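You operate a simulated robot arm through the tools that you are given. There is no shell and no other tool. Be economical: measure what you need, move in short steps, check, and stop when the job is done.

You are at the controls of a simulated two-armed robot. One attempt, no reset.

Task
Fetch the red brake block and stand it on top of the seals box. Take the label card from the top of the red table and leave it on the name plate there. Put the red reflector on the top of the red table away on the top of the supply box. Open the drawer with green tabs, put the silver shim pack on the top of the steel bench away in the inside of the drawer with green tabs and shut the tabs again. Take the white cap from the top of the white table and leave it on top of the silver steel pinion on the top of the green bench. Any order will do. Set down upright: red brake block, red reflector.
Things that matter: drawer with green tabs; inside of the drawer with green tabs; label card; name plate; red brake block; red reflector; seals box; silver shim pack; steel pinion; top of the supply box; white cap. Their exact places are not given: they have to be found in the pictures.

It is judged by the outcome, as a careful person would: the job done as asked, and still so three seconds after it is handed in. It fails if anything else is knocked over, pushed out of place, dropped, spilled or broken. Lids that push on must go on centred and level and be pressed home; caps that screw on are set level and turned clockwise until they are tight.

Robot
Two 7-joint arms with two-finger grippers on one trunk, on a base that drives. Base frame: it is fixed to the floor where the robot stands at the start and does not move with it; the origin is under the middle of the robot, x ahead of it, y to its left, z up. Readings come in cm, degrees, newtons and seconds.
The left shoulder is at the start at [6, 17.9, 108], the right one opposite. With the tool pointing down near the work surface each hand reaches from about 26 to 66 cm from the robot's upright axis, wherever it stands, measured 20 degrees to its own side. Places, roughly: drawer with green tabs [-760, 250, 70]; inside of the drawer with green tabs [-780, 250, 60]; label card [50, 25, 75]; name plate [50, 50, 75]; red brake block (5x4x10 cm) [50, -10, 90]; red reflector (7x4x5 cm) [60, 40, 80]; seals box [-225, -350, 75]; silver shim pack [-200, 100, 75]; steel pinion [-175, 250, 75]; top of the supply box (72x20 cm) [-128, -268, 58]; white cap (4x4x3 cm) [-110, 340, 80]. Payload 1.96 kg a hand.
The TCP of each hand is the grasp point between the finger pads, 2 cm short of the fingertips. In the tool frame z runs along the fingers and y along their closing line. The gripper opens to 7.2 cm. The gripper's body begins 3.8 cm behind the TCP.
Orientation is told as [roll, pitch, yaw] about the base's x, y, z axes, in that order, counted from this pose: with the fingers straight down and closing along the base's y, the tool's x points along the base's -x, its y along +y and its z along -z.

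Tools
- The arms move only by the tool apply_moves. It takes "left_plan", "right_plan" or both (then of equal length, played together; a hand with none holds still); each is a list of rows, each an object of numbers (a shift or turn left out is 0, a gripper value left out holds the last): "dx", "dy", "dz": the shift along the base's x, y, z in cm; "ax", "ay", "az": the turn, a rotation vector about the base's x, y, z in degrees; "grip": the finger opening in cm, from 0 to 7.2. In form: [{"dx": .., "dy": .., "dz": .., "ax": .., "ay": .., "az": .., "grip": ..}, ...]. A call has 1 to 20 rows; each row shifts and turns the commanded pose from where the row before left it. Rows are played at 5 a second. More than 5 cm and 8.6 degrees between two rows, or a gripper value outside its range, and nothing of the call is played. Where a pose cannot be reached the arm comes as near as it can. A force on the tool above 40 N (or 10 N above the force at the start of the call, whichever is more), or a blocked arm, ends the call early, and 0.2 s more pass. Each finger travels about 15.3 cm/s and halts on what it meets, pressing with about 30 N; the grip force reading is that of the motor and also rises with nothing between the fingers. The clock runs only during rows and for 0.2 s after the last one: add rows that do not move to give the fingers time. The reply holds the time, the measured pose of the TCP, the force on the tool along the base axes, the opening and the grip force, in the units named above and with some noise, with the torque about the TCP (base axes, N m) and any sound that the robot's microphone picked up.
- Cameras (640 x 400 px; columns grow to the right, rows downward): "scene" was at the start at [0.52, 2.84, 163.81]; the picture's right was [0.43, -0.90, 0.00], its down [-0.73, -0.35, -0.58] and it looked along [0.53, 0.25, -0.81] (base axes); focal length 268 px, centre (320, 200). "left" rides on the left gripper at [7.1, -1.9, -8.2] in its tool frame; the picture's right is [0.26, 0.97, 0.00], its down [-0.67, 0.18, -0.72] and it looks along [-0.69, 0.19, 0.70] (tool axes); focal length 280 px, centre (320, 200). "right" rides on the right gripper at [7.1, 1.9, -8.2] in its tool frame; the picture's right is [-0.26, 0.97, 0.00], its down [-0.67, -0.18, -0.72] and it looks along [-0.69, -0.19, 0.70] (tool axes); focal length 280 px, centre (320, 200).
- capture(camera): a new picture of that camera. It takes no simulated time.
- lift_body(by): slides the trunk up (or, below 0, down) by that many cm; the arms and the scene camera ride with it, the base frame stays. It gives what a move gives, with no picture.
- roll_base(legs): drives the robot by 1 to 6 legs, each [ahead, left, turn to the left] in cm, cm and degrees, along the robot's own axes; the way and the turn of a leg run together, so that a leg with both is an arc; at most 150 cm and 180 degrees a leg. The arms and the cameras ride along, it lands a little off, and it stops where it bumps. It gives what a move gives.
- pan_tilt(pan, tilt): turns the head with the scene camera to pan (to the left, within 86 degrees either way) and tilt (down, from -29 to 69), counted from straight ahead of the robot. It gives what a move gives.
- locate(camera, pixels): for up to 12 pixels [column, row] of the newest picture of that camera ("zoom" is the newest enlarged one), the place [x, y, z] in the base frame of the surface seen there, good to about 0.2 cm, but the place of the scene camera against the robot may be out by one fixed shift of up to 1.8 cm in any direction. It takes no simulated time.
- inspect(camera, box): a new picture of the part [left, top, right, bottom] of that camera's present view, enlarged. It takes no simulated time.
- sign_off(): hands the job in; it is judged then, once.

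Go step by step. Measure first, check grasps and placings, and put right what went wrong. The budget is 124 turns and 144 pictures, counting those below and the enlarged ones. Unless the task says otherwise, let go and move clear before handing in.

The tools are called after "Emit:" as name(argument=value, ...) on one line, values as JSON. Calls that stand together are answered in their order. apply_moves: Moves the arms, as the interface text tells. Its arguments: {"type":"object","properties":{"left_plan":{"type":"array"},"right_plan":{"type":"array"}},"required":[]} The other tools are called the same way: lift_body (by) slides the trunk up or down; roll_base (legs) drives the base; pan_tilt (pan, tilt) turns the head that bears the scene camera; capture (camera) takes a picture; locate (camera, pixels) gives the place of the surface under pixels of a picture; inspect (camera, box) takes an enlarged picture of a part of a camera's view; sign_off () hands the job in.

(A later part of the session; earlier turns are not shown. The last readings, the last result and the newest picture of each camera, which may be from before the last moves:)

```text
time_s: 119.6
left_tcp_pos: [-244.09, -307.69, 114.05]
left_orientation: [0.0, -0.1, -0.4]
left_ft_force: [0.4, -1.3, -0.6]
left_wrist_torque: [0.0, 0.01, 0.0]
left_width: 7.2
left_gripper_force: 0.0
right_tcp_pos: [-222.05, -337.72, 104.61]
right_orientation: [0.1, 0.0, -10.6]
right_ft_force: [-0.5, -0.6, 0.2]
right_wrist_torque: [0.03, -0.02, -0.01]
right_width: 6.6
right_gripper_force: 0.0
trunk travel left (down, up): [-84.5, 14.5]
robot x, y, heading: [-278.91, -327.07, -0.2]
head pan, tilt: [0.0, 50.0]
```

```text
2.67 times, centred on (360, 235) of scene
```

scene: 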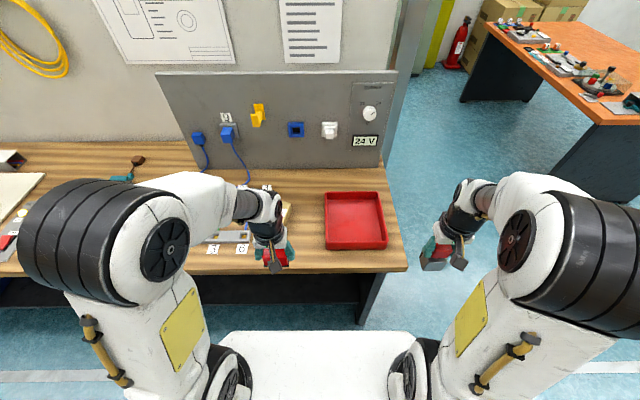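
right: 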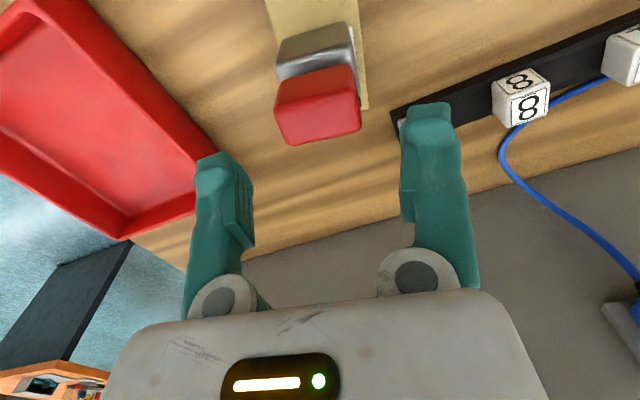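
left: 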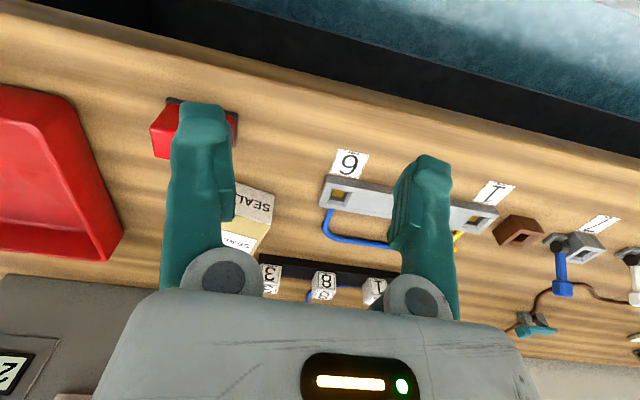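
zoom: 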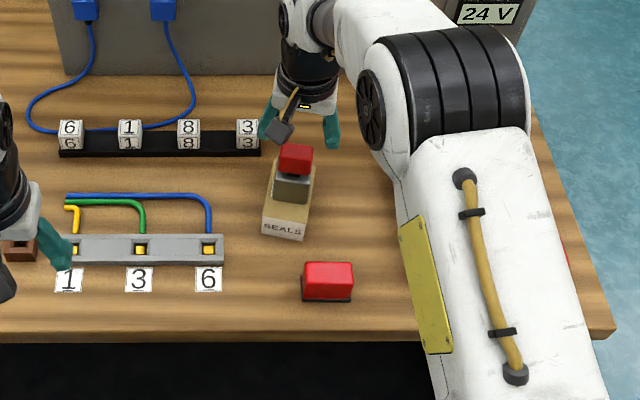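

Brake block stands on the seals box. Now regrasp the reflector with a tilted hand: retract the right hand, back the base 18 cm, and pitch the tool forward 65°.

Emit:
apply_moves(right_plan=[{"dz": 2, "grip": 7.2}, {"dx": -4.8, "az": 3.5}, {"dx": -4.8, "az": 3.5}, {"dx": -4.8, "az": 3.5}, {"dx": -4.8}, {"dx": -4.8}])

Emit:
roll_base(legs=[[-18, 0, 0]])

Emit:
apply_moves(right_plan=[{"ay": -8.1}, {"ay": -8.1}, {"ay": -8.1}, {"ay": -8.1}, {"ay": -8.1}, {"ay": -8.1}, {"ay": -8.1}, {"ay": -8.1}, {"dz": -3}, {}])

Emit:
capture(camera="right")

Emit:
capture(camera="scene")

```text
time_s: 121.0
left_tcp_pos: [-244.17, -307.82, 114.07]
left_orientation: [0.0, -0.2, -0.4]
left_ft_force: [0.2, 0.1, 0.4]
left_wrist_torque: [0.0, -0.02, -0.03]
left_width: 7.18
left_gripper_force: 0.0
right_tcp_pos: [-245.99, -337.7, 106.64]
right_orientation: [0.0, 0.0, 0.0]
right_ft_force: [-0.8, 0.3, -0.1]
right_wrist_torque: [-0.01, -0.04, -0.03]
right_width: 7.24
right_gripper_force: 0.0
trunk travel left (down, up): [-84.5, 14.5]
robot x, y, heading: [-278.93, -326.97, -0.2]
head pan, tilt: [0.0, 50.0]
```

```text
time_s: 122.5
left_tcp_pos: [-261.59, -307.66, 113.93]
left_orientation: [0.0, 0.1, -0.2]
left_ft_force: [0.1, -0.6, 0.5]
left_wrist_torque: [-0.02, 0.01, -0.03]
left_width: 7.23
left_gripper_force: 0.1
right_tcp_pos: [-263.05, -337.5, 106.67]
right_orientation: [0.1, 0.1, 0.2]
right_ft_force: [0.1, 0.5, 0.0]
right_wrist_torque: [0.04, 0.01, -0.02]
right_width: 7.17
right_gripper_force: 0.0
trunk travel left (down, up): [-84.5, 14.5]
robot x, y, heading: [-296.76, -326.54, 0.1]
head pan, tilt: [0.0, 50.0]
```

```text
time_s: 124.7
left_tcp_pos: [-261.76, -307.65, 114.14]
left_orientation: [0.0, 0.0, -0.3]
left_ft_force: [0.2, 0.7, 0.2]
left_wrist_torque: [0.0, 0.02, 0.0]
left_width: 7.22
left_gripper_force: 0.1
right_tcp_pos: [-258.59, -335.51, 101.81]
right_orientation: [-0.2, -64.8, 0.4]
right_ft_force: [-0.6, -0.5, -0.5]
right_wrist_torque: [-0.02, -0.01, 0.03]
right_width: 7.2
right_gripper_force: 0.0
right hand out of reach, approached as far as the arm can: row 3, 4, 5, 6
trunk travel left (down, up): [-84.5, 14.5]
robot x, y, heading: [-296.19, -327.04, 0.0]
head pan, tilt: [0.0, 50.0]
```

```text
75 pictures are left
```

right: 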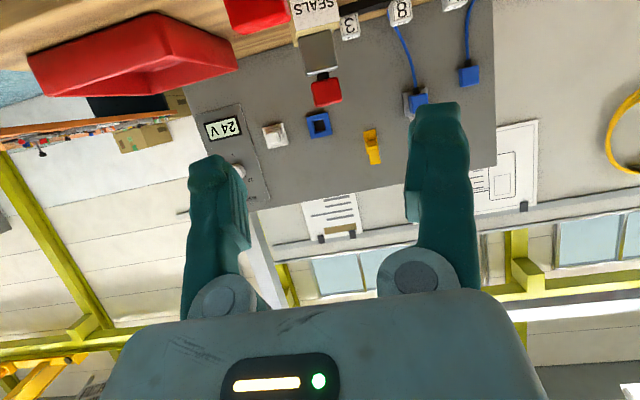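

```text
74 pictures are left
```

scene: 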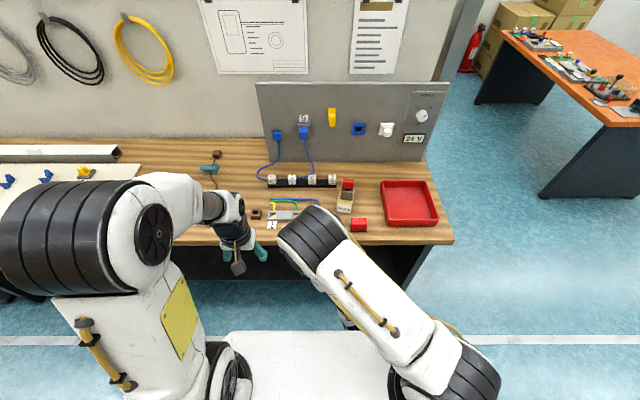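

Pitched. Lower to z≈88.7, align y to -342, staying in front.

Emit:
apply_moves(right_plan=[{"dy": -3.3, "dz": -3}, {"dy": -3.2, "dz": -3}, {"dz": -4}, {"dz": -3.1}, {}])

Emit:
capture(camera="right")

Emit:
inspect(camera="scene", box=[260, 160, 460, 310])

```text
time_s: 125.8
left_tcp_pos: [-261.6, -307.62, 114.18]
left_orientation: [0.0, 0.0, -0.2]
left_ft_force: [0.6, 0.0, -0.1]
left_wrist_torque: [0.03, 0.02, 0.01]
left_width: 7.19
left_gripper_force: 0.2
right_tcp_pos: [-258.7, -341.97, 88.59]
right_orientation: [-0.4, -64.8, 0.4]
right_ft_force: [-0.5, -0.3, -0.5]
right_wrist_torque: [-0.01, 0.04, -0.04]
right_width: 7.18
right_gripper_force: 0.1
trunk travel left (down, up): [-84.5, 14.5]
robot x, y, heading: [-296.48, -326.49, -0.0]
head pan, tilt: [0.0, 50.0]
```

```text
73 pictures are left
```

right: 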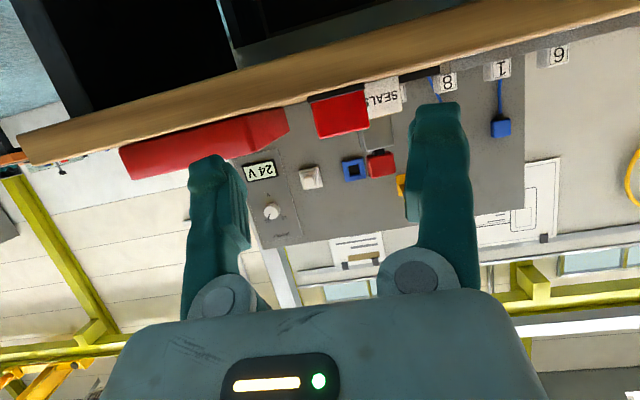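

```text
2.67 times, centred on (360, 235) of scene
```

zoom: 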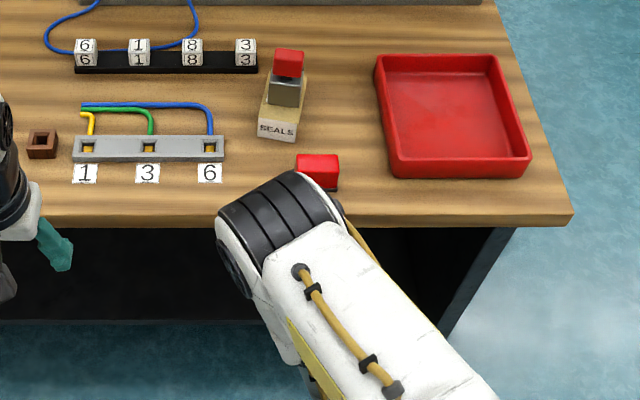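

Emit:
locate(camera="right", pixels=[[313, 104], [364, 94], [319, 135], [367, 128], [340, 113], [335, 93], [310, 99]])

Emit:
inspect(camera="right", box=[270, 60, 410, 160])

```text
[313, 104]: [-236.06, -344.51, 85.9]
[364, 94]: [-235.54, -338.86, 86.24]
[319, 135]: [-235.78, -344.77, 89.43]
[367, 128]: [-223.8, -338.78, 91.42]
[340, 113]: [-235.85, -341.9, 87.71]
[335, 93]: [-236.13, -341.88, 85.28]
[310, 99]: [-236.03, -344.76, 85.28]
```

```text
4.00 times, centred on (340, 110) of right
```

zoom: 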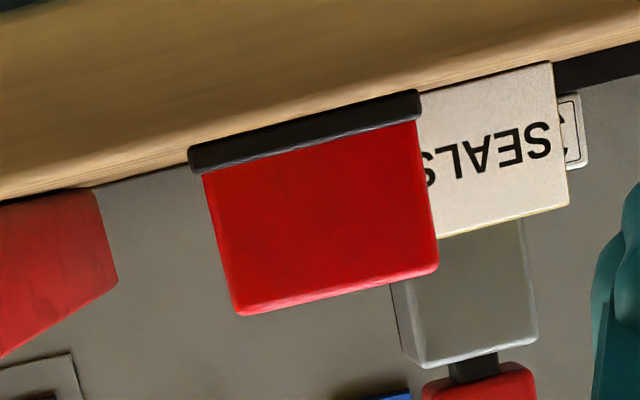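

Reflector centre y≈-341.85. Advance straight in.

Emit:
apply_moves(right_plan=[{"dx": 4.5}, {"dx": 4.5}, {"dx": 4.5}, {"dx": 3}, {}])

Emit:
capture(camera="right")

```text
time_s: 127.0
left_tcp_pos: [-261.68, -307.68, 114.0]
left_orientation: [0.0, 0.1, -0.1]
left_ft_force: [0.5, 0.9, 0.6]
left_wrist_torque: [0.0, 0.02, 0.04]
left_width: 7.2
left_gripper_force: 0.0
right_tcp_pos: [-241.69, -341.81, 88.75]
right_orientation: [-0.4, -64.8, 0.4]
right_ft_force: [0.2, 0.3, 0.6]
right_wrist_torque: [0.0, 0.05, 0.0]
right_width: 7.21
right_gripper_force: 0.0
trunk travel left (down, up): [-84.5, 14.5]
robot x, y, heading: [-296.53, -326.78, -0.3]
head pan, tilt: [0.0, 50.0]
```

```text
70 pictures are left
```

right: 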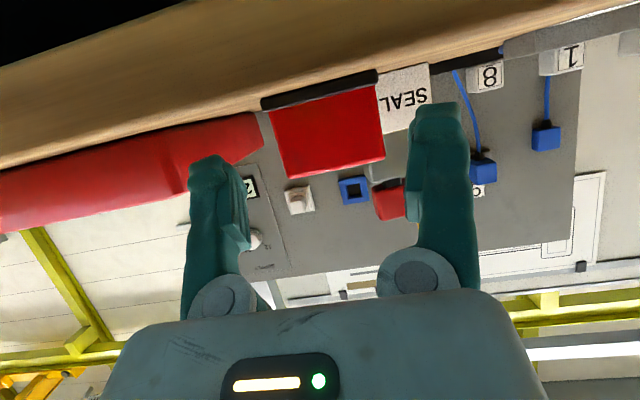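

Emit:
apply_moves(right_plan=[{"dx": 2.5}, {"dx": 2.5}, {"dx": 2.3}, {}, {"grip": 5}, {}, {}])

Emit:
capture(camera="right")

```text
time_s: 128.7
left_tcp_pos: [-261.75, -307.63, 114.05]
left_orientation: [0.0, 0.0, -0.2]
left_ft_force: [0.9, 0.0, 0.5]
left_wrist_torque: [-0.05, -0.01, -0.02]
left_width: 7.18
left_gripper_force: 0.1
right_tcp_pos: [-234.75, -341.86, 88.49]
right_orientation: [-0.3, -64.8, 0.4]
right_ft_force: [1.1, -1.0, 0.6]
right_wrist_torque: [-0.02, -0.08, -0.03]
right_width: 6.94
right_gripper_force: 30.4
trunk travel left (down, up): [-84.5, 14.5]
robot x, y, heading: [-296.63, -326.45, 0.1]
head pan, tilt: [0.0, 50.0]
```

```text
69 pictures are left
```

right: 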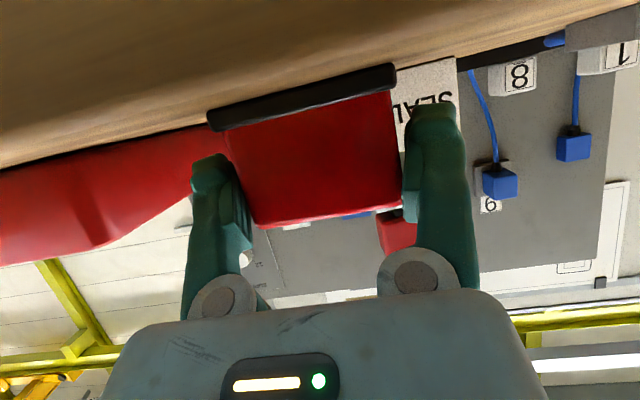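

Gripped at 6.94. Lift and check hold.

Emit:
apply_moves(right_plan=[{"dz": 1}, {"dz": 2}, {"dz": 3}, {"dx": -3}, {"dx": -4}, {}])

Emit:
capture(camera="right")

```text
time_s: 130.1
left_tcp_pos: [-261.6, -307.58, 114.05]
left_orientation: [-0.1, 0.0, -0.3]
left_ft_force: [-0.8, 0.1, -0.6]
left_wrist_torque: [-0.01, 0.0, -0.01]
left_width: 7.19
left_gripper_force: 0.0
right_tcp_pos: [-241.49, -342.01, 94.73]
right_orientation: [-0.3, -64.8, 0.4]
right_ft_force: [-0.7, -0.4, -0.1]
right_wrist_torque: [0.02, 0.05, 0.03]
right_width: 6.89
right_gripper_force: 30.0
trunk travel left (down, up): [-84.5, 14.5]
robot x, y, heading: [-296.35, -326.55, 0.3]
head pan, tilt: [0.0, 50.0]
```

```text
68 pictures are left
```

right: 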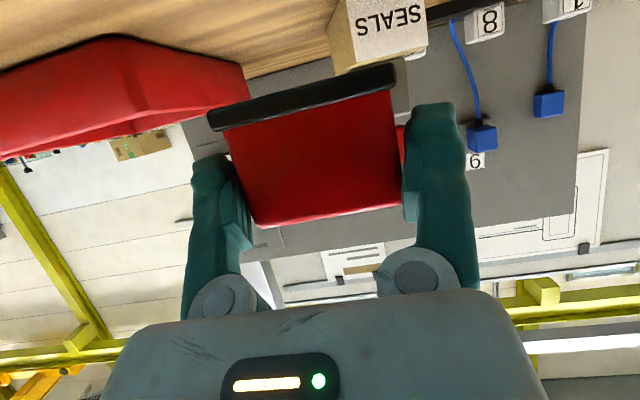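

Held upright. Retract, strafe out, turn around in the open area, and back down toward the corridor.

Emit:
apply_moves(right_plan=[{"dx": -4.8, "dz": 1}, {"dx": -4.8, "dz": 1}, {"dx": -4, "dz": 1}])

Emit:
roll_base(legs=[[0, -105, 0], [0, 0, 180], [-125, 0, 0], [-121, 0, 0]])

```text
time_s: 130.8
left_tcp_pos: [-261.67, -307.73, 114.14]
left_orientation: [0.0, -0.1, -0.2]
left_ft_force: [0.0, -0.1, 0.8]
left_wrist_torque: [-0.02, -0.03, -0.02]
left_width: 7.18
left_gripper_force: 0.2
right_tcp_pos: [-255.58, -341.6, 97.83]
right_orientation: [-0.3, -64.8, 0.3]
right_ft_force: [0.5, -0.3, -0.7]
right_wrist_torque: [0.0, 0.02, 0.02]
right_width: 6.88
right_gripper_force: 29.7
trunk travel left (down, up): [-84.5, 14.5]
robot x, y, heading: [-296.12, -326.84, 0.0]
head pan, tilt: [0.0, 50.0]
```

```text
time_s: 154.9
left_tcp_pos: [-93.16, -441.75, 114.12]
left_orientation: [0.0, 0.0, -177.3]
left_ft_force: [-0.5, 0.4, 0.1]
left_wrist_torque: [-0.03, 0.0, -0.04]
left_width: 7.17
left_gripper_force: 0.0
right_tcp_pos: [-101.04, -408.1, 97.82]
right_orientation: [-0.2, -64.8, -176.8]
right_ft_force: [0.6, -0.2, -0.1]
right_wrist_torque: [-0.05, -0.02, -0.05]
right_width: 6.55
right_gripper_force: 30.1
trunk travel left (down, up): [-84.5, 14.5]
robot x, y, heading: [-59.35, -420.88, -177.1]
head pan, tilt: [0.0, 50.0]
```

Straighten, back off a bit, and strafe right along the bench.

Emit:
roll_base(legs=[[-10, 0, -2.9], [0, 138, 0]])

Emit:
pan_tilt(pan=0, tilt=45)

```text
time_s: 159.8
left_tcp_pos: [-83.45, -519.61, 113.83]
left_orientation: [-0.4, 0.0, -178.7]
left_ft_force: [-0.3, -0.6, 0.3]
left_wrist_torque: [0.05, -0.05, -0.01]
left_width: 7.16
left_gripper_force: 0.1
right_tcp_pos: [-90.52, -485.64, 97.89]
right_orientation: [-1.3, -64.7, -177.1]
right_ft_force: [-0.6, -0.3, -0.5]
right_wrist_torque: [0.03, 0.01, -0.02]
right_width: 6.52
right_gripper_force: 30.3
trunk travel left (down, up): [-84.5, 14.5]
robot x, y, heading: [-49.3, -498.8, -178.3]
head pan, tilt: [0.0, 50.0]
stopped in leg 2: the robot was blocked; the commanded pose is now the measured one
```

```text
time_s: 160.4
left_tcp_pos: [-83.4, -519.14, 114.02]
left_orientation: [-0.2, 0.0, -178.9]
left_ft_force: [0.2, -0.4, -0.3]
left_wrist_torque: [0.01, -0.04, 0.03]
left_width: 7.17
left_gripper_force: 0.0
right_tcp_pos: [-90.41, -485.26, 97.79]
right_orientation: [-0.6, -64.7, -177.6]
right_ft_force: [0.5, -0.5, -0.9]
right_wrist_torque: [-0.03, -0.02, 0.05]
right_width: 6.49
right_gripper_force: 29.6
trunk travel left (down, up): [-84.5, 14.5]
robot x, y, heading: [-49.18, -498.93, -178.8]
head pan, tilt: [0.0, 45.0]
```

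I strafed the wrong way and bumped near the orange bench. Look at it before backing off.

Emit:
pan_tilt(pan=75, tilt=45)

Emit:
capture(camera="scene")

Emit:
capture(camera="left")

```text
time_s: 161.9
left_tcp_pos: [-83.39, -519.15, 113.92]
left_orientation: [-0.2, 0.0, -178.7]
left_ft_force: [0.5, 0.5, 0.3]
left_wrist_torque: [-0.02, 0.01, -0.02]
left_width: 7.21
left_gripper_force: 0.0
right_tcp_pos: [-90.51, -485.4, 97.83]
right_orientation: [-0.7, -64.5, -177.7]
right_ft_force: [0.4, 1.0, -0.2]
right_wrist_torque: [0.03, 0.0, 0.02]
right_width: 6.48
right_gripper_force: 29.9
trunk travel left (down, up): [-84.5, 14.5]
robot x, y, heading: [-49.18, -499.31, -178.6]
head pan, tilt: [75.0, 45.0]
```

```text
67 pictures are left
```

scene: 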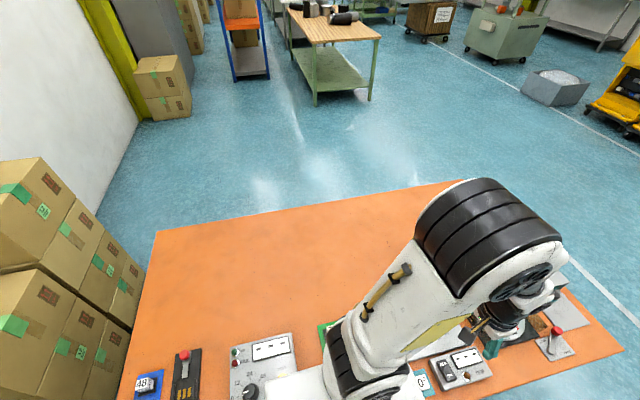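

```text
66 pictures are left
```

left: 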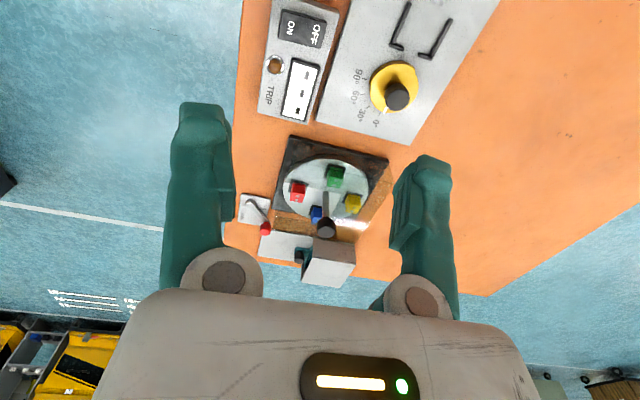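

Nothing on the bench appears disturbed. Strafe right (negative) toward the supply box.

Emit:
roll_base(legs=[[0, -110, 0], [0, -108, -1.4]])

Emit:
pan_tilt(pan=0, tilt=50)

Emit:
lift_body(by=-32)

Emit:
capture(camera="scene")

Emit:
capture(camera="right")

```text
time_s: 172.7
left_tcp_pos: [-92.47, -302.36, 114.04]
left_orientation: [-0.2, 0.0, -176.6]
left_ft_force: [-0.8, 0.7, -0.3]
left_wrist_torque: [0.0, 0.0, 0.01]
left_width: 7.2
left_gripper_force: 0.1
right_tcp_pos: [-100.83, -268.88, 97.86]
right_orientation: [-0.8, -64.7, -175.5]
right_ft_force: [0.1, 0.0, -2.1]
right_wrist_torque: [0.0, 0.0, 0.0]
right_width: 6.4
right_gripper_force: 30.3
trunk travel left (down, up): [-84.5, 14.5]
robot x, y, heading: [-59.06, -280.89, -176.2]
head pan, tilt: [75.0, 45.0]
```

```text
time_s: 174.2
left_tcp_pos: [-92.42, -302.42, 114.01]
left_orientation: [-0.3, 0.0, -176.7]
left_ft_force: [-0.3, -1.2, 0.3]
left_wrist_torque: [-0.01, 0.01, 0.01]
left_width: 7.2
left_gripper_force: 0.0
right_tcp_pos: [-100.78, -268.78, 97.81]
right_orientation: [-0.9, -64.7, -175.4]
right_ft_force: [0.5, 0.0, -1.1]
right_wrist_torque: [0.0, -0.01, -0.01]
right_width: 6.37
right_gripper_force: 30.2
trunk travel left (down, up): [-84.5, 14.5]
robot x, y, heading: [-59.24, -280.75, -176.2]
head pan, tilt: [0.0, 50.0]
```

```text
time_s: 177.4
left_tcp_pos: [-92.41, -302.43, 82.06]
left_orientation: [-0.2, 0.0, -176.6]
left_ft_force: [0.2, 0.2, 0.0]
left_wrist_torque: [0.0, 0.03, -0.03]
left_width: 7.23
left_gripper_force: 0.1
right_tcp_pos: [-100.64, -268.78, 65.94]
right_orientation: [-0.8, -64.7, -175.6]
right_ft_force: [-0.2, 0.3, -0.4]
right_wrist_torque: [0.01, -0.02, 0.04]
right_width: 6.41
right_gripper_force: 30.0
trunk travel left (down, up): [-52.5, 46.5]
robot x, y, heading: [-58.85, -281.04, -176.4]
head pan, tilt: [0.0, 50.0]
```

```text
65 pictures are left
```

scene: 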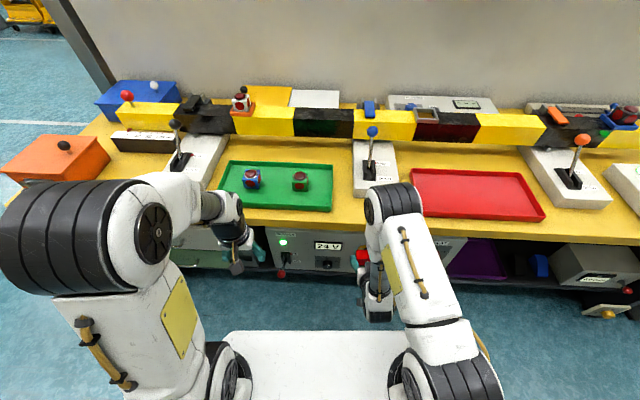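

```text
64 pictures are left
```

right: 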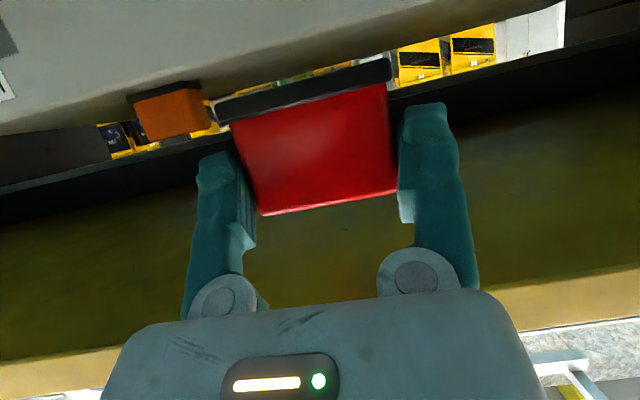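

The gap is visible: grey box top (image top), an orange object (165,110) on it, and bench underside. Measure.

Emit:
locate(camera="right", pixels=[[100, 100], [200, 70], [165, 110], [350, 40], [300, 20], [150, 200], [330, 250], [500, 200], [560, 285], [320, 330], [440, 20], [230, 90]])

Emit:
locate(camera="scene", pixels=[[290, 232], [290, 245], [430, 240], [330, 235], [470, 270], [285, 225], [320, 215], [200, 260]])

```text
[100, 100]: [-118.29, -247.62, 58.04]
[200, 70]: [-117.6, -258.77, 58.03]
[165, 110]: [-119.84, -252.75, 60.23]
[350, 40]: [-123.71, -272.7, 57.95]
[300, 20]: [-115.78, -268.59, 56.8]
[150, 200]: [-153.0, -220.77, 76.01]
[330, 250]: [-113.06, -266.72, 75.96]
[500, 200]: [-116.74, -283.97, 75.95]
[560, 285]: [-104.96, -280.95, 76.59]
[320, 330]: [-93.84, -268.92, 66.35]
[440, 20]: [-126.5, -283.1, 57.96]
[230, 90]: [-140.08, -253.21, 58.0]
```

```text
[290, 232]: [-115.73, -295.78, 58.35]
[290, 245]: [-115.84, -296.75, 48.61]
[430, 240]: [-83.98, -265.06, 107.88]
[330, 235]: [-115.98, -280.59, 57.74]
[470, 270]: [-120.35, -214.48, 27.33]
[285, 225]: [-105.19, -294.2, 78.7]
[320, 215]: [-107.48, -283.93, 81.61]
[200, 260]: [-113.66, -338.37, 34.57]
```

Emit:
inspect(camera="right", box=[190, 40, 420, 230])

Emit:
locate(camera="right", pixels=[[300, 96], [225, 115], [385, 75], [300, 88], [260, 205], [390, 188], [238, 135], [385, 95], [330, 195]])

```text
2.11 times, centred on (305, 135) of right
```

zoom: 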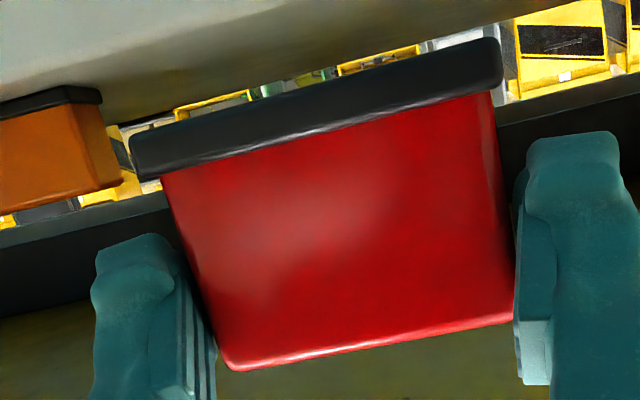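

```text
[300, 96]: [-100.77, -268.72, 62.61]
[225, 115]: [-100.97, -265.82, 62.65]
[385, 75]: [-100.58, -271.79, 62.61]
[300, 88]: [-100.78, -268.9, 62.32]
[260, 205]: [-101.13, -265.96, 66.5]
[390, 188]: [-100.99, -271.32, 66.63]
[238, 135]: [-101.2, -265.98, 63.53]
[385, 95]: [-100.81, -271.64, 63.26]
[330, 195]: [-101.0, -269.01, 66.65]
```

Reflector bottom at ≈61.9, front face x≈-101. Lower to ~1 cm clearance and slide in 18.5 cm.

Emit:
apply_moves(right_plan=[{"dz": -2.6}, {"dx": -4}, {"dx": -4}, {"dx": -4}, {"dx": -3.5}, {"dx": -3}, {}])

Emit:
capture(camera="right")

Emit:
capture(camera="scene")

```text
time_s: 179.0
left_tcp_pos: [-92.46, -302.28, 81.99]
left_orientation: [-0.2, -0.1, -176.6]
left_ft_force: [-0.3, 0.0, 0.2]
left_wrist_torque: [0.01, 0.02, -0.01]
left_width: 7.2
left_gripper_force: 0.1
right_tcp_pos: [-119.41, -268.82, 63.15]
right_orientation: [-0.8, -64.7, -175.5]
right_ft_force: [-0.6, -0.4, -0.3]
right_wrist_torque: [-0.02, -0.01, -0.02]
right_width: 6.38
right_gripper_force: 30.5
trunk travel left (down, up): [-52.5, 46.5]
robot x, y, heading: [-59.2, -280.75, -176.2]
head pan, tilt: [0.0, 50.0]
```

```text
62 pictures are left
```

right: 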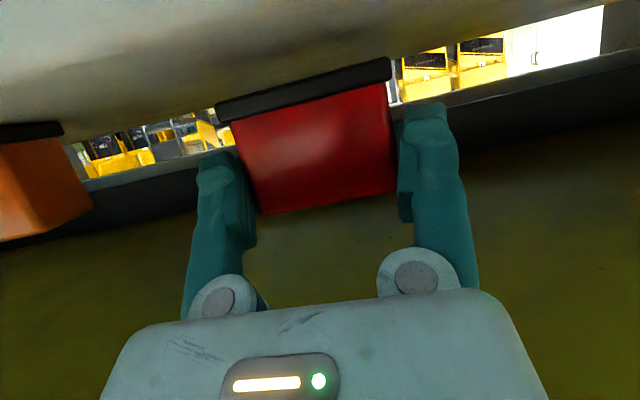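

```text
61 pictures are left
```

scene: 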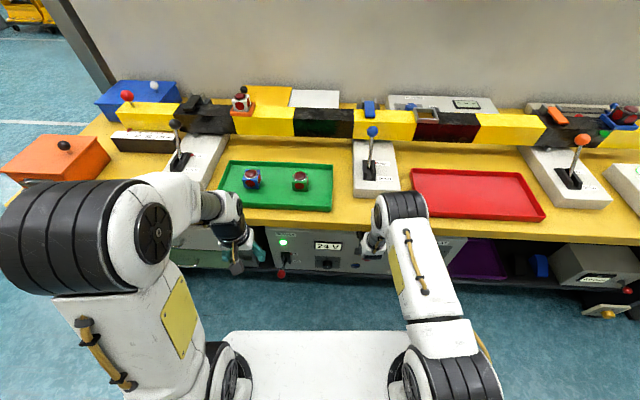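

Inside with clearance; lower ~1.2 cm in small steps to contact.

Emit:
apply_moves(right_plan=[{"dz": -0.6}, {"dz": -0.3}, {"dz": -0.2}, {"dz": -0.2}, {}])

Emit:
capture(camera="right")

```text
time_s: 180.2
left_tcp_pos: [-92.51, -302.31, 82.03]
left_orientation: [-0.1, 0.0, -176.7]
left_ft_force: [-1.0, -0.5, 0.4]
left_wrist_torque: [0.0, 0.01, 0.0]
left_width: 7.19
left_gripper_force: 0.0
right_tcp_pos: [-119.29, -268.77, 61.95]
right_orientation: [-0.9, -64.7, -175.5]
right_ft_force: [0.0, -0.8, -1.5]
right_wrist_torque: [-0.01, 0.0, -0.01]
right_width: 6.35
right_gripper_force: 29.8
trunk travel left (down, up): [-52.5, 46.5]
robot x, y, heading: [-58.7, -280.74, -176.3]
head pan, tilt: [0.0, 50.0]
```

```text
60 pictures are left
```

right: 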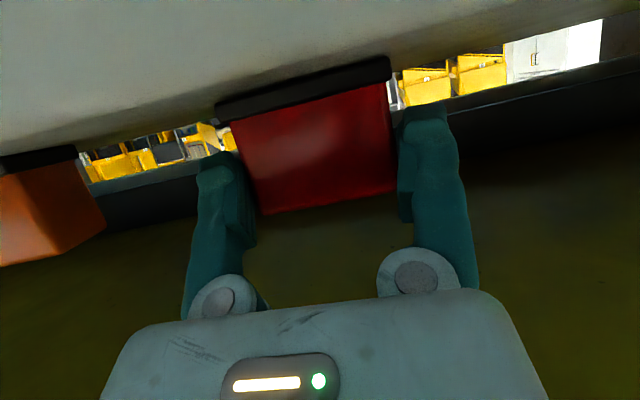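

No contact yet; lower in 0.15 steps.

Emit:
apply_moves(right_plan=[{"dz": -0.2}, {"dz": -0.2}, {"dz": -0.15}, {}])

Emit:
locate(camera="right", pixels=[[300, 82], [300, 92], [300, 70], [180, 95], [330, 150]])

```text
time_s: 181.2
left_tcp_pos: [-92.25, -302.39, 82.17]
left_orientation: [-0.2, -0.2, -176.5]
left_ft_force: [-0.3, -0.2, 1.2]
left_wrist_torque: [0.03, -0.01, 0.02]
left_width: 7.21
left_gripper_force: 0.1
right_tcp_pos: [-119.25, -268.67, 61.6]
right_orientation: [-0.9, -65.3, -175.3]
right_ft_force: [-2.5, 1.4, 29.0]
right_wrist_torque: [-0.19, 0.49, 0.02]
right_width: 6.36
right_gripper_force: 29.9
trunk travel left (down, up): [-52.5, 46.5]
robot x, y, heading: [-58.78, -280.67, -176.4]
head pan, tilt: [0.0, 50.0]
```

```text
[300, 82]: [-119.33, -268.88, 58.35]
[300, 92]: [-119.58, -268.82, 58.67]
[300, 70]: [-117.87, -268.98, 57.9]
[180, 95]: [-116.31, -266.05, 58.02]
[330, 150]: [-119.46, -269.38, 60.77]
```

Contact. Relieve, release, withdraw straight out.

Emit:
apply_moves(right_plan=[{"dz": 0.25}, {}, {"grip": 6.8}, {"grip": 7.2}, {}, {"dx": 2}, {"dx": 3}, {"dx": 4}, {"dx": 4}, {"dx": 4}, {"dx": 3}])

Emit:
capture(camera="right")

```text
time_s: 183.6
left_tcp_pos: [-92.31, -302.32, 82.05]
left_orientation: [-0.3, 0.1, -176.6]
left_ft_force: [-0.4, 0.8, 0.5]
left_wrist_torque: [0.0, 0.01, 0.0]
left_width: 7.17
left_gripper_force: 0.0
right_tcp_pos: [-99.14, -268.45, 61.57]
right_orientation: [-0.8, -64.8, -175.3]
right_ft_force: [-0.2, -0.8, 0.3]
right_wrist_torque: [0.02, -0.03, 0.02]
right_width: 7.19
right_gripper_force: 0.1
trunk travel left (down, up): [-52.5, 46.5]
robot x, y, heading: [-58.84, -280.51, -176.0]
head pan, tilt: [0.0, 50.0]
```

```text
59 pictures are left
```

right: 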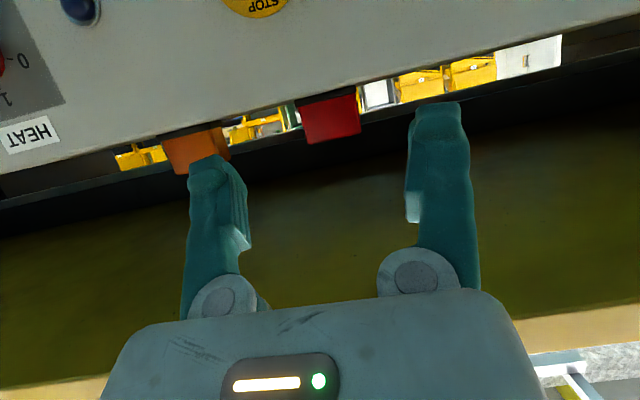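

Reflector stands on the supply box. Restore the right hand, raise the trunk, and strafe up the corridor to survey the other benches.

Emit:
apply_moves(right_plan=[{"dx": 4}, {"dx": 3, "ay": -8.1}, {"ay": -8.1}, {"ay": -8.1}, {"ay": -8.1}, {"ay": -8.1}, {"ay": -8.1}, {"ay": -8.1}, {"ay": -8.1}])

Emit:
lift_body(by=25)

Emit:
roll_base(legs=[[0, 0, -3.8], [0, -148, 0], [0, -148, 0], [0, 0, -45]])

Emit:
pan_tilt(pan=0, tilt=25)

Emit:
capture(camera="scene")

```text
time_s: 185.6
left_tcp_pos: [-92.53, -302.32, 82.02]
left_orientation: [-0.2, 0.0, -176.6]
left_ft_force: [0.1, -1.2, 0.4]
left_wrist_torque: [0.0, 0.0, 0.01]
left_width: 7.19
left_gripper_force: 0.0
right_tcp_pos: [-92.4, -268.81, 61.72]
right_orientation: [3.3, 0.1, -178.1]
right_ft_force: [0.1, -0.6, 0.6]
right_wrist_torque: [-0.01, 0.02, 0.02]
right_width: 7.23
right_gripper_force: 0.1
trunk travel left (down, up): [-52.5, 46.5]
robot x, y, heading: [-59.1, -280.97, -176.3]
head pan, tilt: [0.0, 50.0]
```

```text
time_s: 188.2
left_tcp_pos: [-92.42, -302.34, 107.09]
left_orientation: [-0.2, 0.0, -176.6]
left_ft_force: [0.2, 0.9, -0.2]
left_wrist_torque: [0.02, 0.0, 0.02]
left_width: 7.19
left_gripper_force: 0.2
right_tcp_pos: [-92.33, -268.81, 86.67]
right_orientation: [3.3, 0.0, -178.2]
right_ft_force: [0.3, 0.3, 0.8]
right_wrist_torque: [0.01, 0.0, 0.0]
right_width: 7.19
right_gripper_force: 0.0
trunk travel left (down, up): [-77.5, 21.5]
robot x, y, heading: [-58.57, -280.5, -176.6]
head pan, tilt: [0.0, 50.0]
```

```text
time_s: 204.9
left_tcp_pos: [-108.92, 24.49, 106.98]
left_orientation: [-0.2, 0.0, 138.0]
left_ft_force: [0.1, -0.8, -1.0]
left_wrist_torque: [0.04, -0.01, 0.02]
left_width: 7.22
left_gripper_force: 0.1
right_tcp_pos: [-85.05, 47.9, 86.69]
right_orientation: [3.3, 0.1, 136.5]
right_ft_force: [-0.2, 0.1, 0.2]
right_wrist_torque: [0.0, -0.01, 0.02]
right_width: 7.2
right_gripper_force: 0.1
trunk travel left (down, up): [-77.5, 21.5]
robot x, y, heading: [-69.99, 15.92, 138.4]
head pan, tilt: [0.0, 50.0]
```

```text
time_s: 205.8
left_tcp_pos: [-109.08, 24.39, 106.96]
left_orientation: [-0.1, -0.1, 138.1]
left_ft_force: [-0.6, 0.0, -0.6]
left_wrist_torque: [-0.02, 0.0, -0.01]
left_width: 7.22
left_gripper_force: 0.0
right_tcp_pos: [-85.01, 47.93, 86.63]
right_orientation: [3.2, -0.1, 136.6]
right_ft_force: [0.7, 0.7, -0.5]
right_wrist_torque: [0.01, 0.02, 0.02]
right_width: 7.2
right_gripper_force: 0.1
trunk travel left (down, up): [-77.5, 21.5]
robot x, y, heading: [-70.04, 16.05, 138.5]
head pan, tilt: [0.0, 25.0]
```

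```text
58 pictures are left
```

scene: 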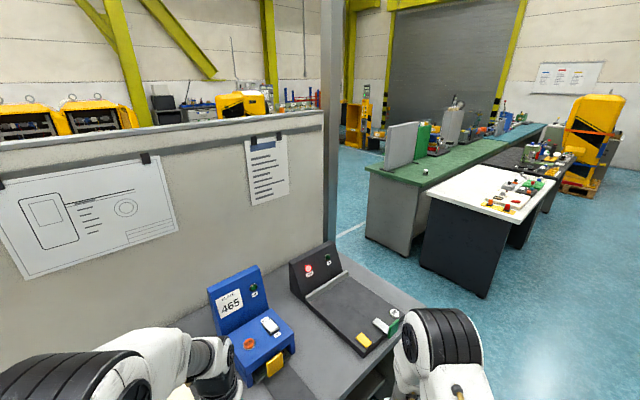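

The white table and green bench are ahead; zoom in.

Emit:
inspect(camera="scene", box=[360, 90, 580, 300])

Emit:
locate(camera="scene", pixels=[[425, 172], [395, 175], [430, 195], [515, 225], [480, 190], [555, 180], [390, 310], [460, 170], [375, 215], [330, 245], [520, 200], [440, 180]])

```text
1.90 times, centred on (470, 195) of scene
```

zoom: 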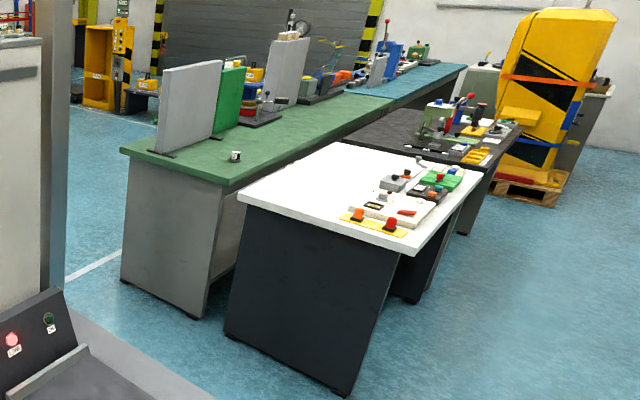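

```text
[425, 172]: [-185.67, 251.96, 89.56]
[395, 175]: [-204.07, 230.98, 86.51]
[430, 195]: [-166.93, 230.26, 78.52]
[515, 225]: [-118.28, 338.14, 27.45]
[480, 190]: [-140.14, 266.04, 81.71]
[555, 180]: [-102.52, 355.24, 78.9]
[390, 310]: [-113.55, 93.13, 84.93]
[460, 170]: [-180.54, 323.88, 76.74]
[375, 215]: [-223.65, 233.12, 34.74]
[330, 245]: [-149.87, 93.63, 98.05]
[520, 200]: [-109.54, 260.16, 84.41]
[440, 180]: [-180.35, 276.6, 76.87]
```

Pinion at ≈(-186,252,89). White cap first: raise right hand, turn to heading 180 and strafe to the white table's side.

Emit:
apply_moves(right_plan=[{"dz": 4.8}, {"dz": 4.8}, {"dz": 4.8}, {"dz": 4}])

Emit:
roll_base(legs=[[0, 0, 41.5], [-22, 0, 0], [0, -148, 0], [0, -148, 0]])

Emit:
pan_tilt(pan=-5, tilt=40)

Emit:
capture(camera="scene")

```text
time_s: 206.8
left_tcp_pos: [-108.98, 24.33, 107.03]
left_orientation: [-0.2, -0.1, 138.0]
left_ft_force: [-0.6, 0.5, -0.7]
left_wrist_torque: [0.01, -0.01, 0.0]
left_width: 7.22
left_gripper_force: 0.0
right_tcp_pos: [-84.87, 47.75, 105.02]
right_orientation: [3.2, 0.0, 136.5]
right_ft_force: [-0.2, 0.0, 0.5]
right_wrist_torque: [0.0, -0.03, 0.03]
right_width: 7.21
right_gripper_force: 0.0
trunk travel left (down, up): [-77.5, 21.5]
robot x, y, heading: [-70.09, 15.7, 138.3]
head pan, tilt: [0.0, 25.0]
```

```text
time_s: 224.5
left_tcp_pos: [-81.2, 295.16, 106.9]
left_orientation: [-0.2, -0.1, 180.1]
left_ft_force: [-0.4, 0.1, -0.3]
left_wrist_torque: [0.02, 0.0, 0.0]
left_width: 7.18
left_gripper_force: 0.1
right_tcp_pos: [-79.05, 328.74, 105.05]
right_orientation: [3.3, 0.1, 178.6]
right_ft_force: [-0.1, -0.7, -0.3]
right_wrist_torque: [0.02, 0.01, 0.02]
right_width: 7.22
right_gripper_force: 0.1
trunk travel left (down, up): [-77.5, 21.5]
robot x, y, heading: [-46.5, 314.72, -179.8]
head pan, tilt: [0.0, 25.0]
```

```text
time_s: 225.3
left_tcp_pos: [-81.21, 295.27, 106.98]
left_orientation: [-0.2, -0.1, 180.0]
left_ft_force: [0.2, -0.4, -0.8]
left_wrist_torque: [-0.02, -0.01, -0.04]
left_width: 7.19
left_gripper_force: 0.0
right_tcp_pos: [-78.92, 328.6, 104.95]
right_orientation: [3.4, 0.1, 178.4]
right_ft_force: [0.1, -0.6, -0.8]
right_wrist_torque: [0.01, -0.01, -0.01]
right_width: 7.19
right_gripper_force: 0.0
trunk travel left (down, up): [-77.5, 21.5]
robot x, y, heading: [-46.83, 314.62, -179.7]
head pan, tilt: [-5.0, 40.0]
```

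```text
56 pictures are left
```

scene: 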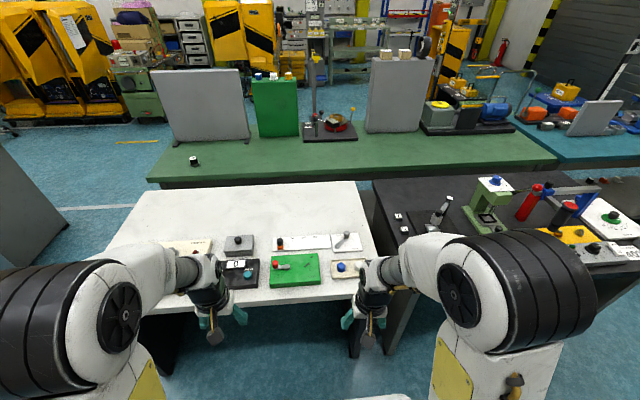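

Emit:
inspect(camera="scene", box=[120, 170, 420, 320])

Emit:
capture(camera="left")

Emit:
capture(camera="right")

```text
2.13 times, centred on (270, 245) of scene
```

zoom: 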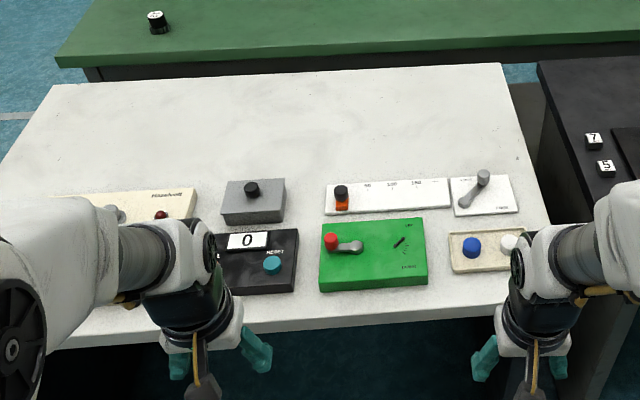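

```text
54 pictures are left
```

left: 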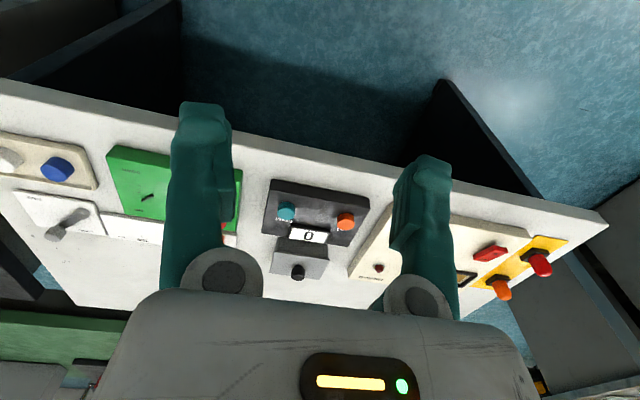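

```text
53 pictures are left
```

right: 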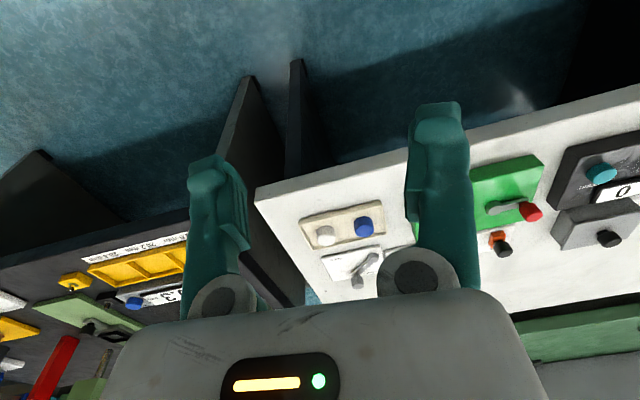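

The white cap sits in a beige tray by a blue one (right cam 325,237). Zoom and locate.

Emit:
inspect(camera="right", box=[290, 190, 400, 290])

Emit:
locate(camera="right", pixels=[[325, 237], [325, 230], [325, 245], [318, 237], [334, 236], [364, 226], [345, 240], [302, 218], [384, 205], [326, 241]])

Emit:
inspect(camera="scene", box=[175, 145, 215, 175])

```text
4.00 times, centred on (345, 240) of right
```

zoom: 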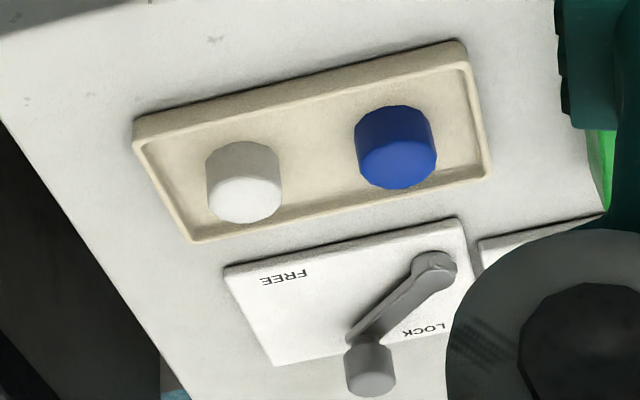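

```text
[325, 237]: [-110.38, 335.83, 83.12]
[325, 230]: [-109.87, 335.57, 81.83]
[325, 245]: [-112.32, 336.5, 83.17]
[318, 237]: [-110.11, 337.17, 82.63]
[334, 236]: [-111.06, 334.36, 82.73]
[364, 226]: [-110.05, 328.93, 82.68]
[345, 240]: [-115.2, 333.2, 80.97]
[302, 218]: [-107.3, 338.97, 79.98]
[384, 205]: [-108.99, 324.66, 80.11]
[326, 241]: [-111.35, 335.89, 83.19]
```

```text
13.33 times, centred on (195, 160) of scene
```

zoom: 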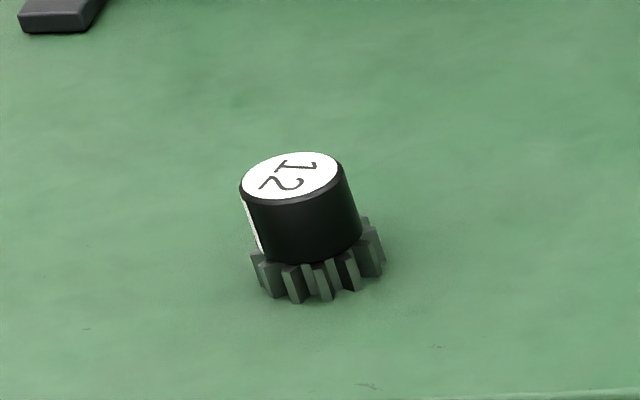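

White cap centre ≈(-111.6,335.8), top 83.2, ~3.4 cm wide. Nudge the base closer and level the right hand.

Emit:
roll_base(legs=[[5, -5, 0]])

Emit:
apply_moves(right_plan=[{"dx": -4.5, "ax": 3.3, "az": 1.4}, {"dx": -4.5}, {"dx": -4.5}, {"dx": -4, "dz": -2}, {"dx": 0, "dz": -3, "grip": 5.4}, {}])

Emit:
capture(camera="right")

```text
time_s: 226.3
left_tcp_pos: [-86.3, 300.03, 107.04]
left_orientation: [-0.2, 0.0, -180.1]
left_ft_force: [0.2, 0.4, 0.1]
left_wrist_torque: [-0.01, -0.01, 0.0]
left_width: 7.19
left_gripper_force: 0.2
right_tcp_pos: [-84.0, 333.52, 104.94]
right_orientation: [3.3, 0.1, 178.4]
right_ft_force: [1.2, 0.4, -0.5]
right_wrist_torque: [0.03, 0.0, 0.02]
right_width: 7.2
right_gripper_force: 0.1
trunk travel left (down, up): [-77.5, 21.5]
robot x, y, heading: [-51.82, 319.5, -179.7]
head pan, tilt: [-5.0, 40.0]
```

```text
time_s: 227.7
left_tcp_pos: [-86.26, 300.01, 107.0]
left_orientation: [-0.3, 0.0, -180.1]
left_ft_force: [0.8, 0.3, -0.4]
left_wrist_torque: [0.02, 0.01, 0.01]
left_width: 7.2
left_gripper_force: 0.1
right_tcp_pos: [-101.38, 333.59, 100.0]
right_orientation: [-0.1, -0.1, 179.9]
right_ft_force: [0.1, -0.2, -0.1]
right_wrist_torque: [-0.04, -0.01, 0.0]
right_width: 5.4
right_gripper_force: 0.0
trunk travel left (down, up): [-77.5, 21.5]
robot x, y, heading: [-51.77, 319.61, -179.5]
head pan, tilt: [-5.0, 40.0]
```

```text
50 pictures are left
```

right: 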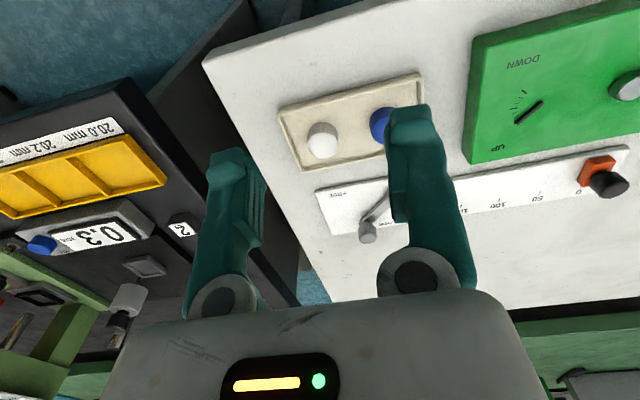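

Emit:
locate(camera="right", pixels=[[322, 142], [322, 130], [323, 152], [310, 144], [335, 139], [323, 147], [368, 230], [345, 145]])

Emit:
inspect(camera="right", box=[270, 70, 430, 190])

```text
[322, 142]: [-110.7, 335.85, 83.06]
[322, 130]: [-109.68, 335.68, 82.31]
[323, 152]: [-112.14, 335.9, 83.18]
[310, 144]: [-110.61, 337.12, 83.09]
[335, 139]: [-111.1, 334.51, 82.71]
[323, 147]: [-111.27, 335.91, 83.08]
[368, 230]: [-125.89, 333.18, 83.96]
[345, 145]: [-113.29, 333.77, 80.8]
```

```text
3.33 times, centred on (350, 130) of right
```

zoom: 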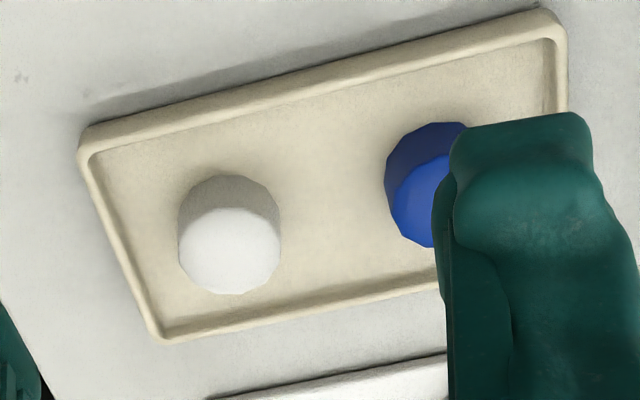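

Emit:
locate(camera="zoom", pixels=[[92, 180], [115, 230], [105, 240], [130, 240], [86, 150], [140, 280], [320, 290], [230, 255]])

Emit:
apply_moves(right_plan=[{"dx": -5, "grip": 4.2}, {"dx": -4.9, "dy": 1}, {"dy": 1.25}, {"dz": -4.5}, {"dz": -4.5}, {"dz": -2}, {}])

Emit:
capture(camera="right")

```text
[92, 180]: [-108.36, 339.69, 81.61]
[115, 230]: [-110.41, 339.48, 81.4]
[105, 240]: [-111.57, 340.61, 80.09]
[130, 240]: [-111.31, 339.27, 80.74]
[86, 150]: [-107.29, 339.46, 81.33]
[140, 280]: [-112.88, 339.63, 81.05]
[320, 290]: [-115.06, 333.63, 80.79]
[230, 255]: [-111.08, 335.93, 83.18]
```

```text
time_s: 229.3
left_tcp_pos: [-86.27, 299.94, 107.03]
left_orientation: [-0.2, 0.0, -180.0]
left_ft_force: [-0.5, -0.4, 0.3]
left_wrist_torque: [-0.01, 0.01, 0.0]
left_width: 7.22
left_gripper_force: 0.0
right_tcp_pos: [-110.2, 335.68, 88.92]
right_orientation: [0.0, 0.0, 179.8]
right_ft_force: [0.4, -1.0, 0.5]
right_wrist_torque: [-0.03, 0.03, 0.0]
right_width: 4.2
right_gripper_force: 0.0
right hand out of reach, approached as far as the arm can: row 2
trunk travel left (down, up): [-77.5, 21.5]
robot x, y, heading: [-51.34, 320.06, -179.6]
head pan, tilt: [-5.0, 40.0]
```

```text
48 pictures are left
```

right: 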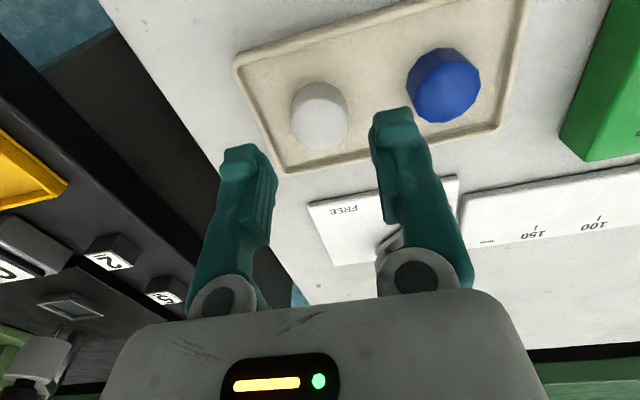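

Emit:
apply_moves(right_plan=[{"dx": -1.15, "dy": 0.2}, {"dz": -2.8}, {"dz": -2.8}, {}, {"grip": 2}, {}, {}])

Emit:
capture(camera="right")

```text
time_s: 230.9
left_tcp_pos: [-86.3, 300.02, 107.03]
left_orientation: [-0.1, 0.0, -180.1]
left_ft_force: [-1.5, -0.6, 0.7]
left_wrist_torque: [0.01, -0.02, 0.01]
left_width: 7.21
left_gripper_force: 0.0
right_tcp_pos: [-111.43, 335.95, 83.55]
right_orientation: [0.0, -0.1, 179.9]
right_ft_force: [0.0, -0.3, -1.0]
right_wrist_torque: [-0.01, 0.01, 0.01]
right_width: 2.79
right_gripper_force: 29.9
trunk travel left (down, up): [-77.5, 21.5]
robot x, y, heading: [-51.88, 319.56, -179.5]
head pan, tilt: [-5.0, 40.0]
```

```text
47 pictures are left
```

right: 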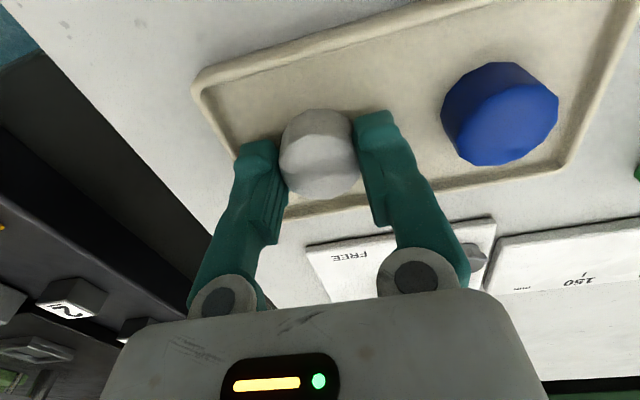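

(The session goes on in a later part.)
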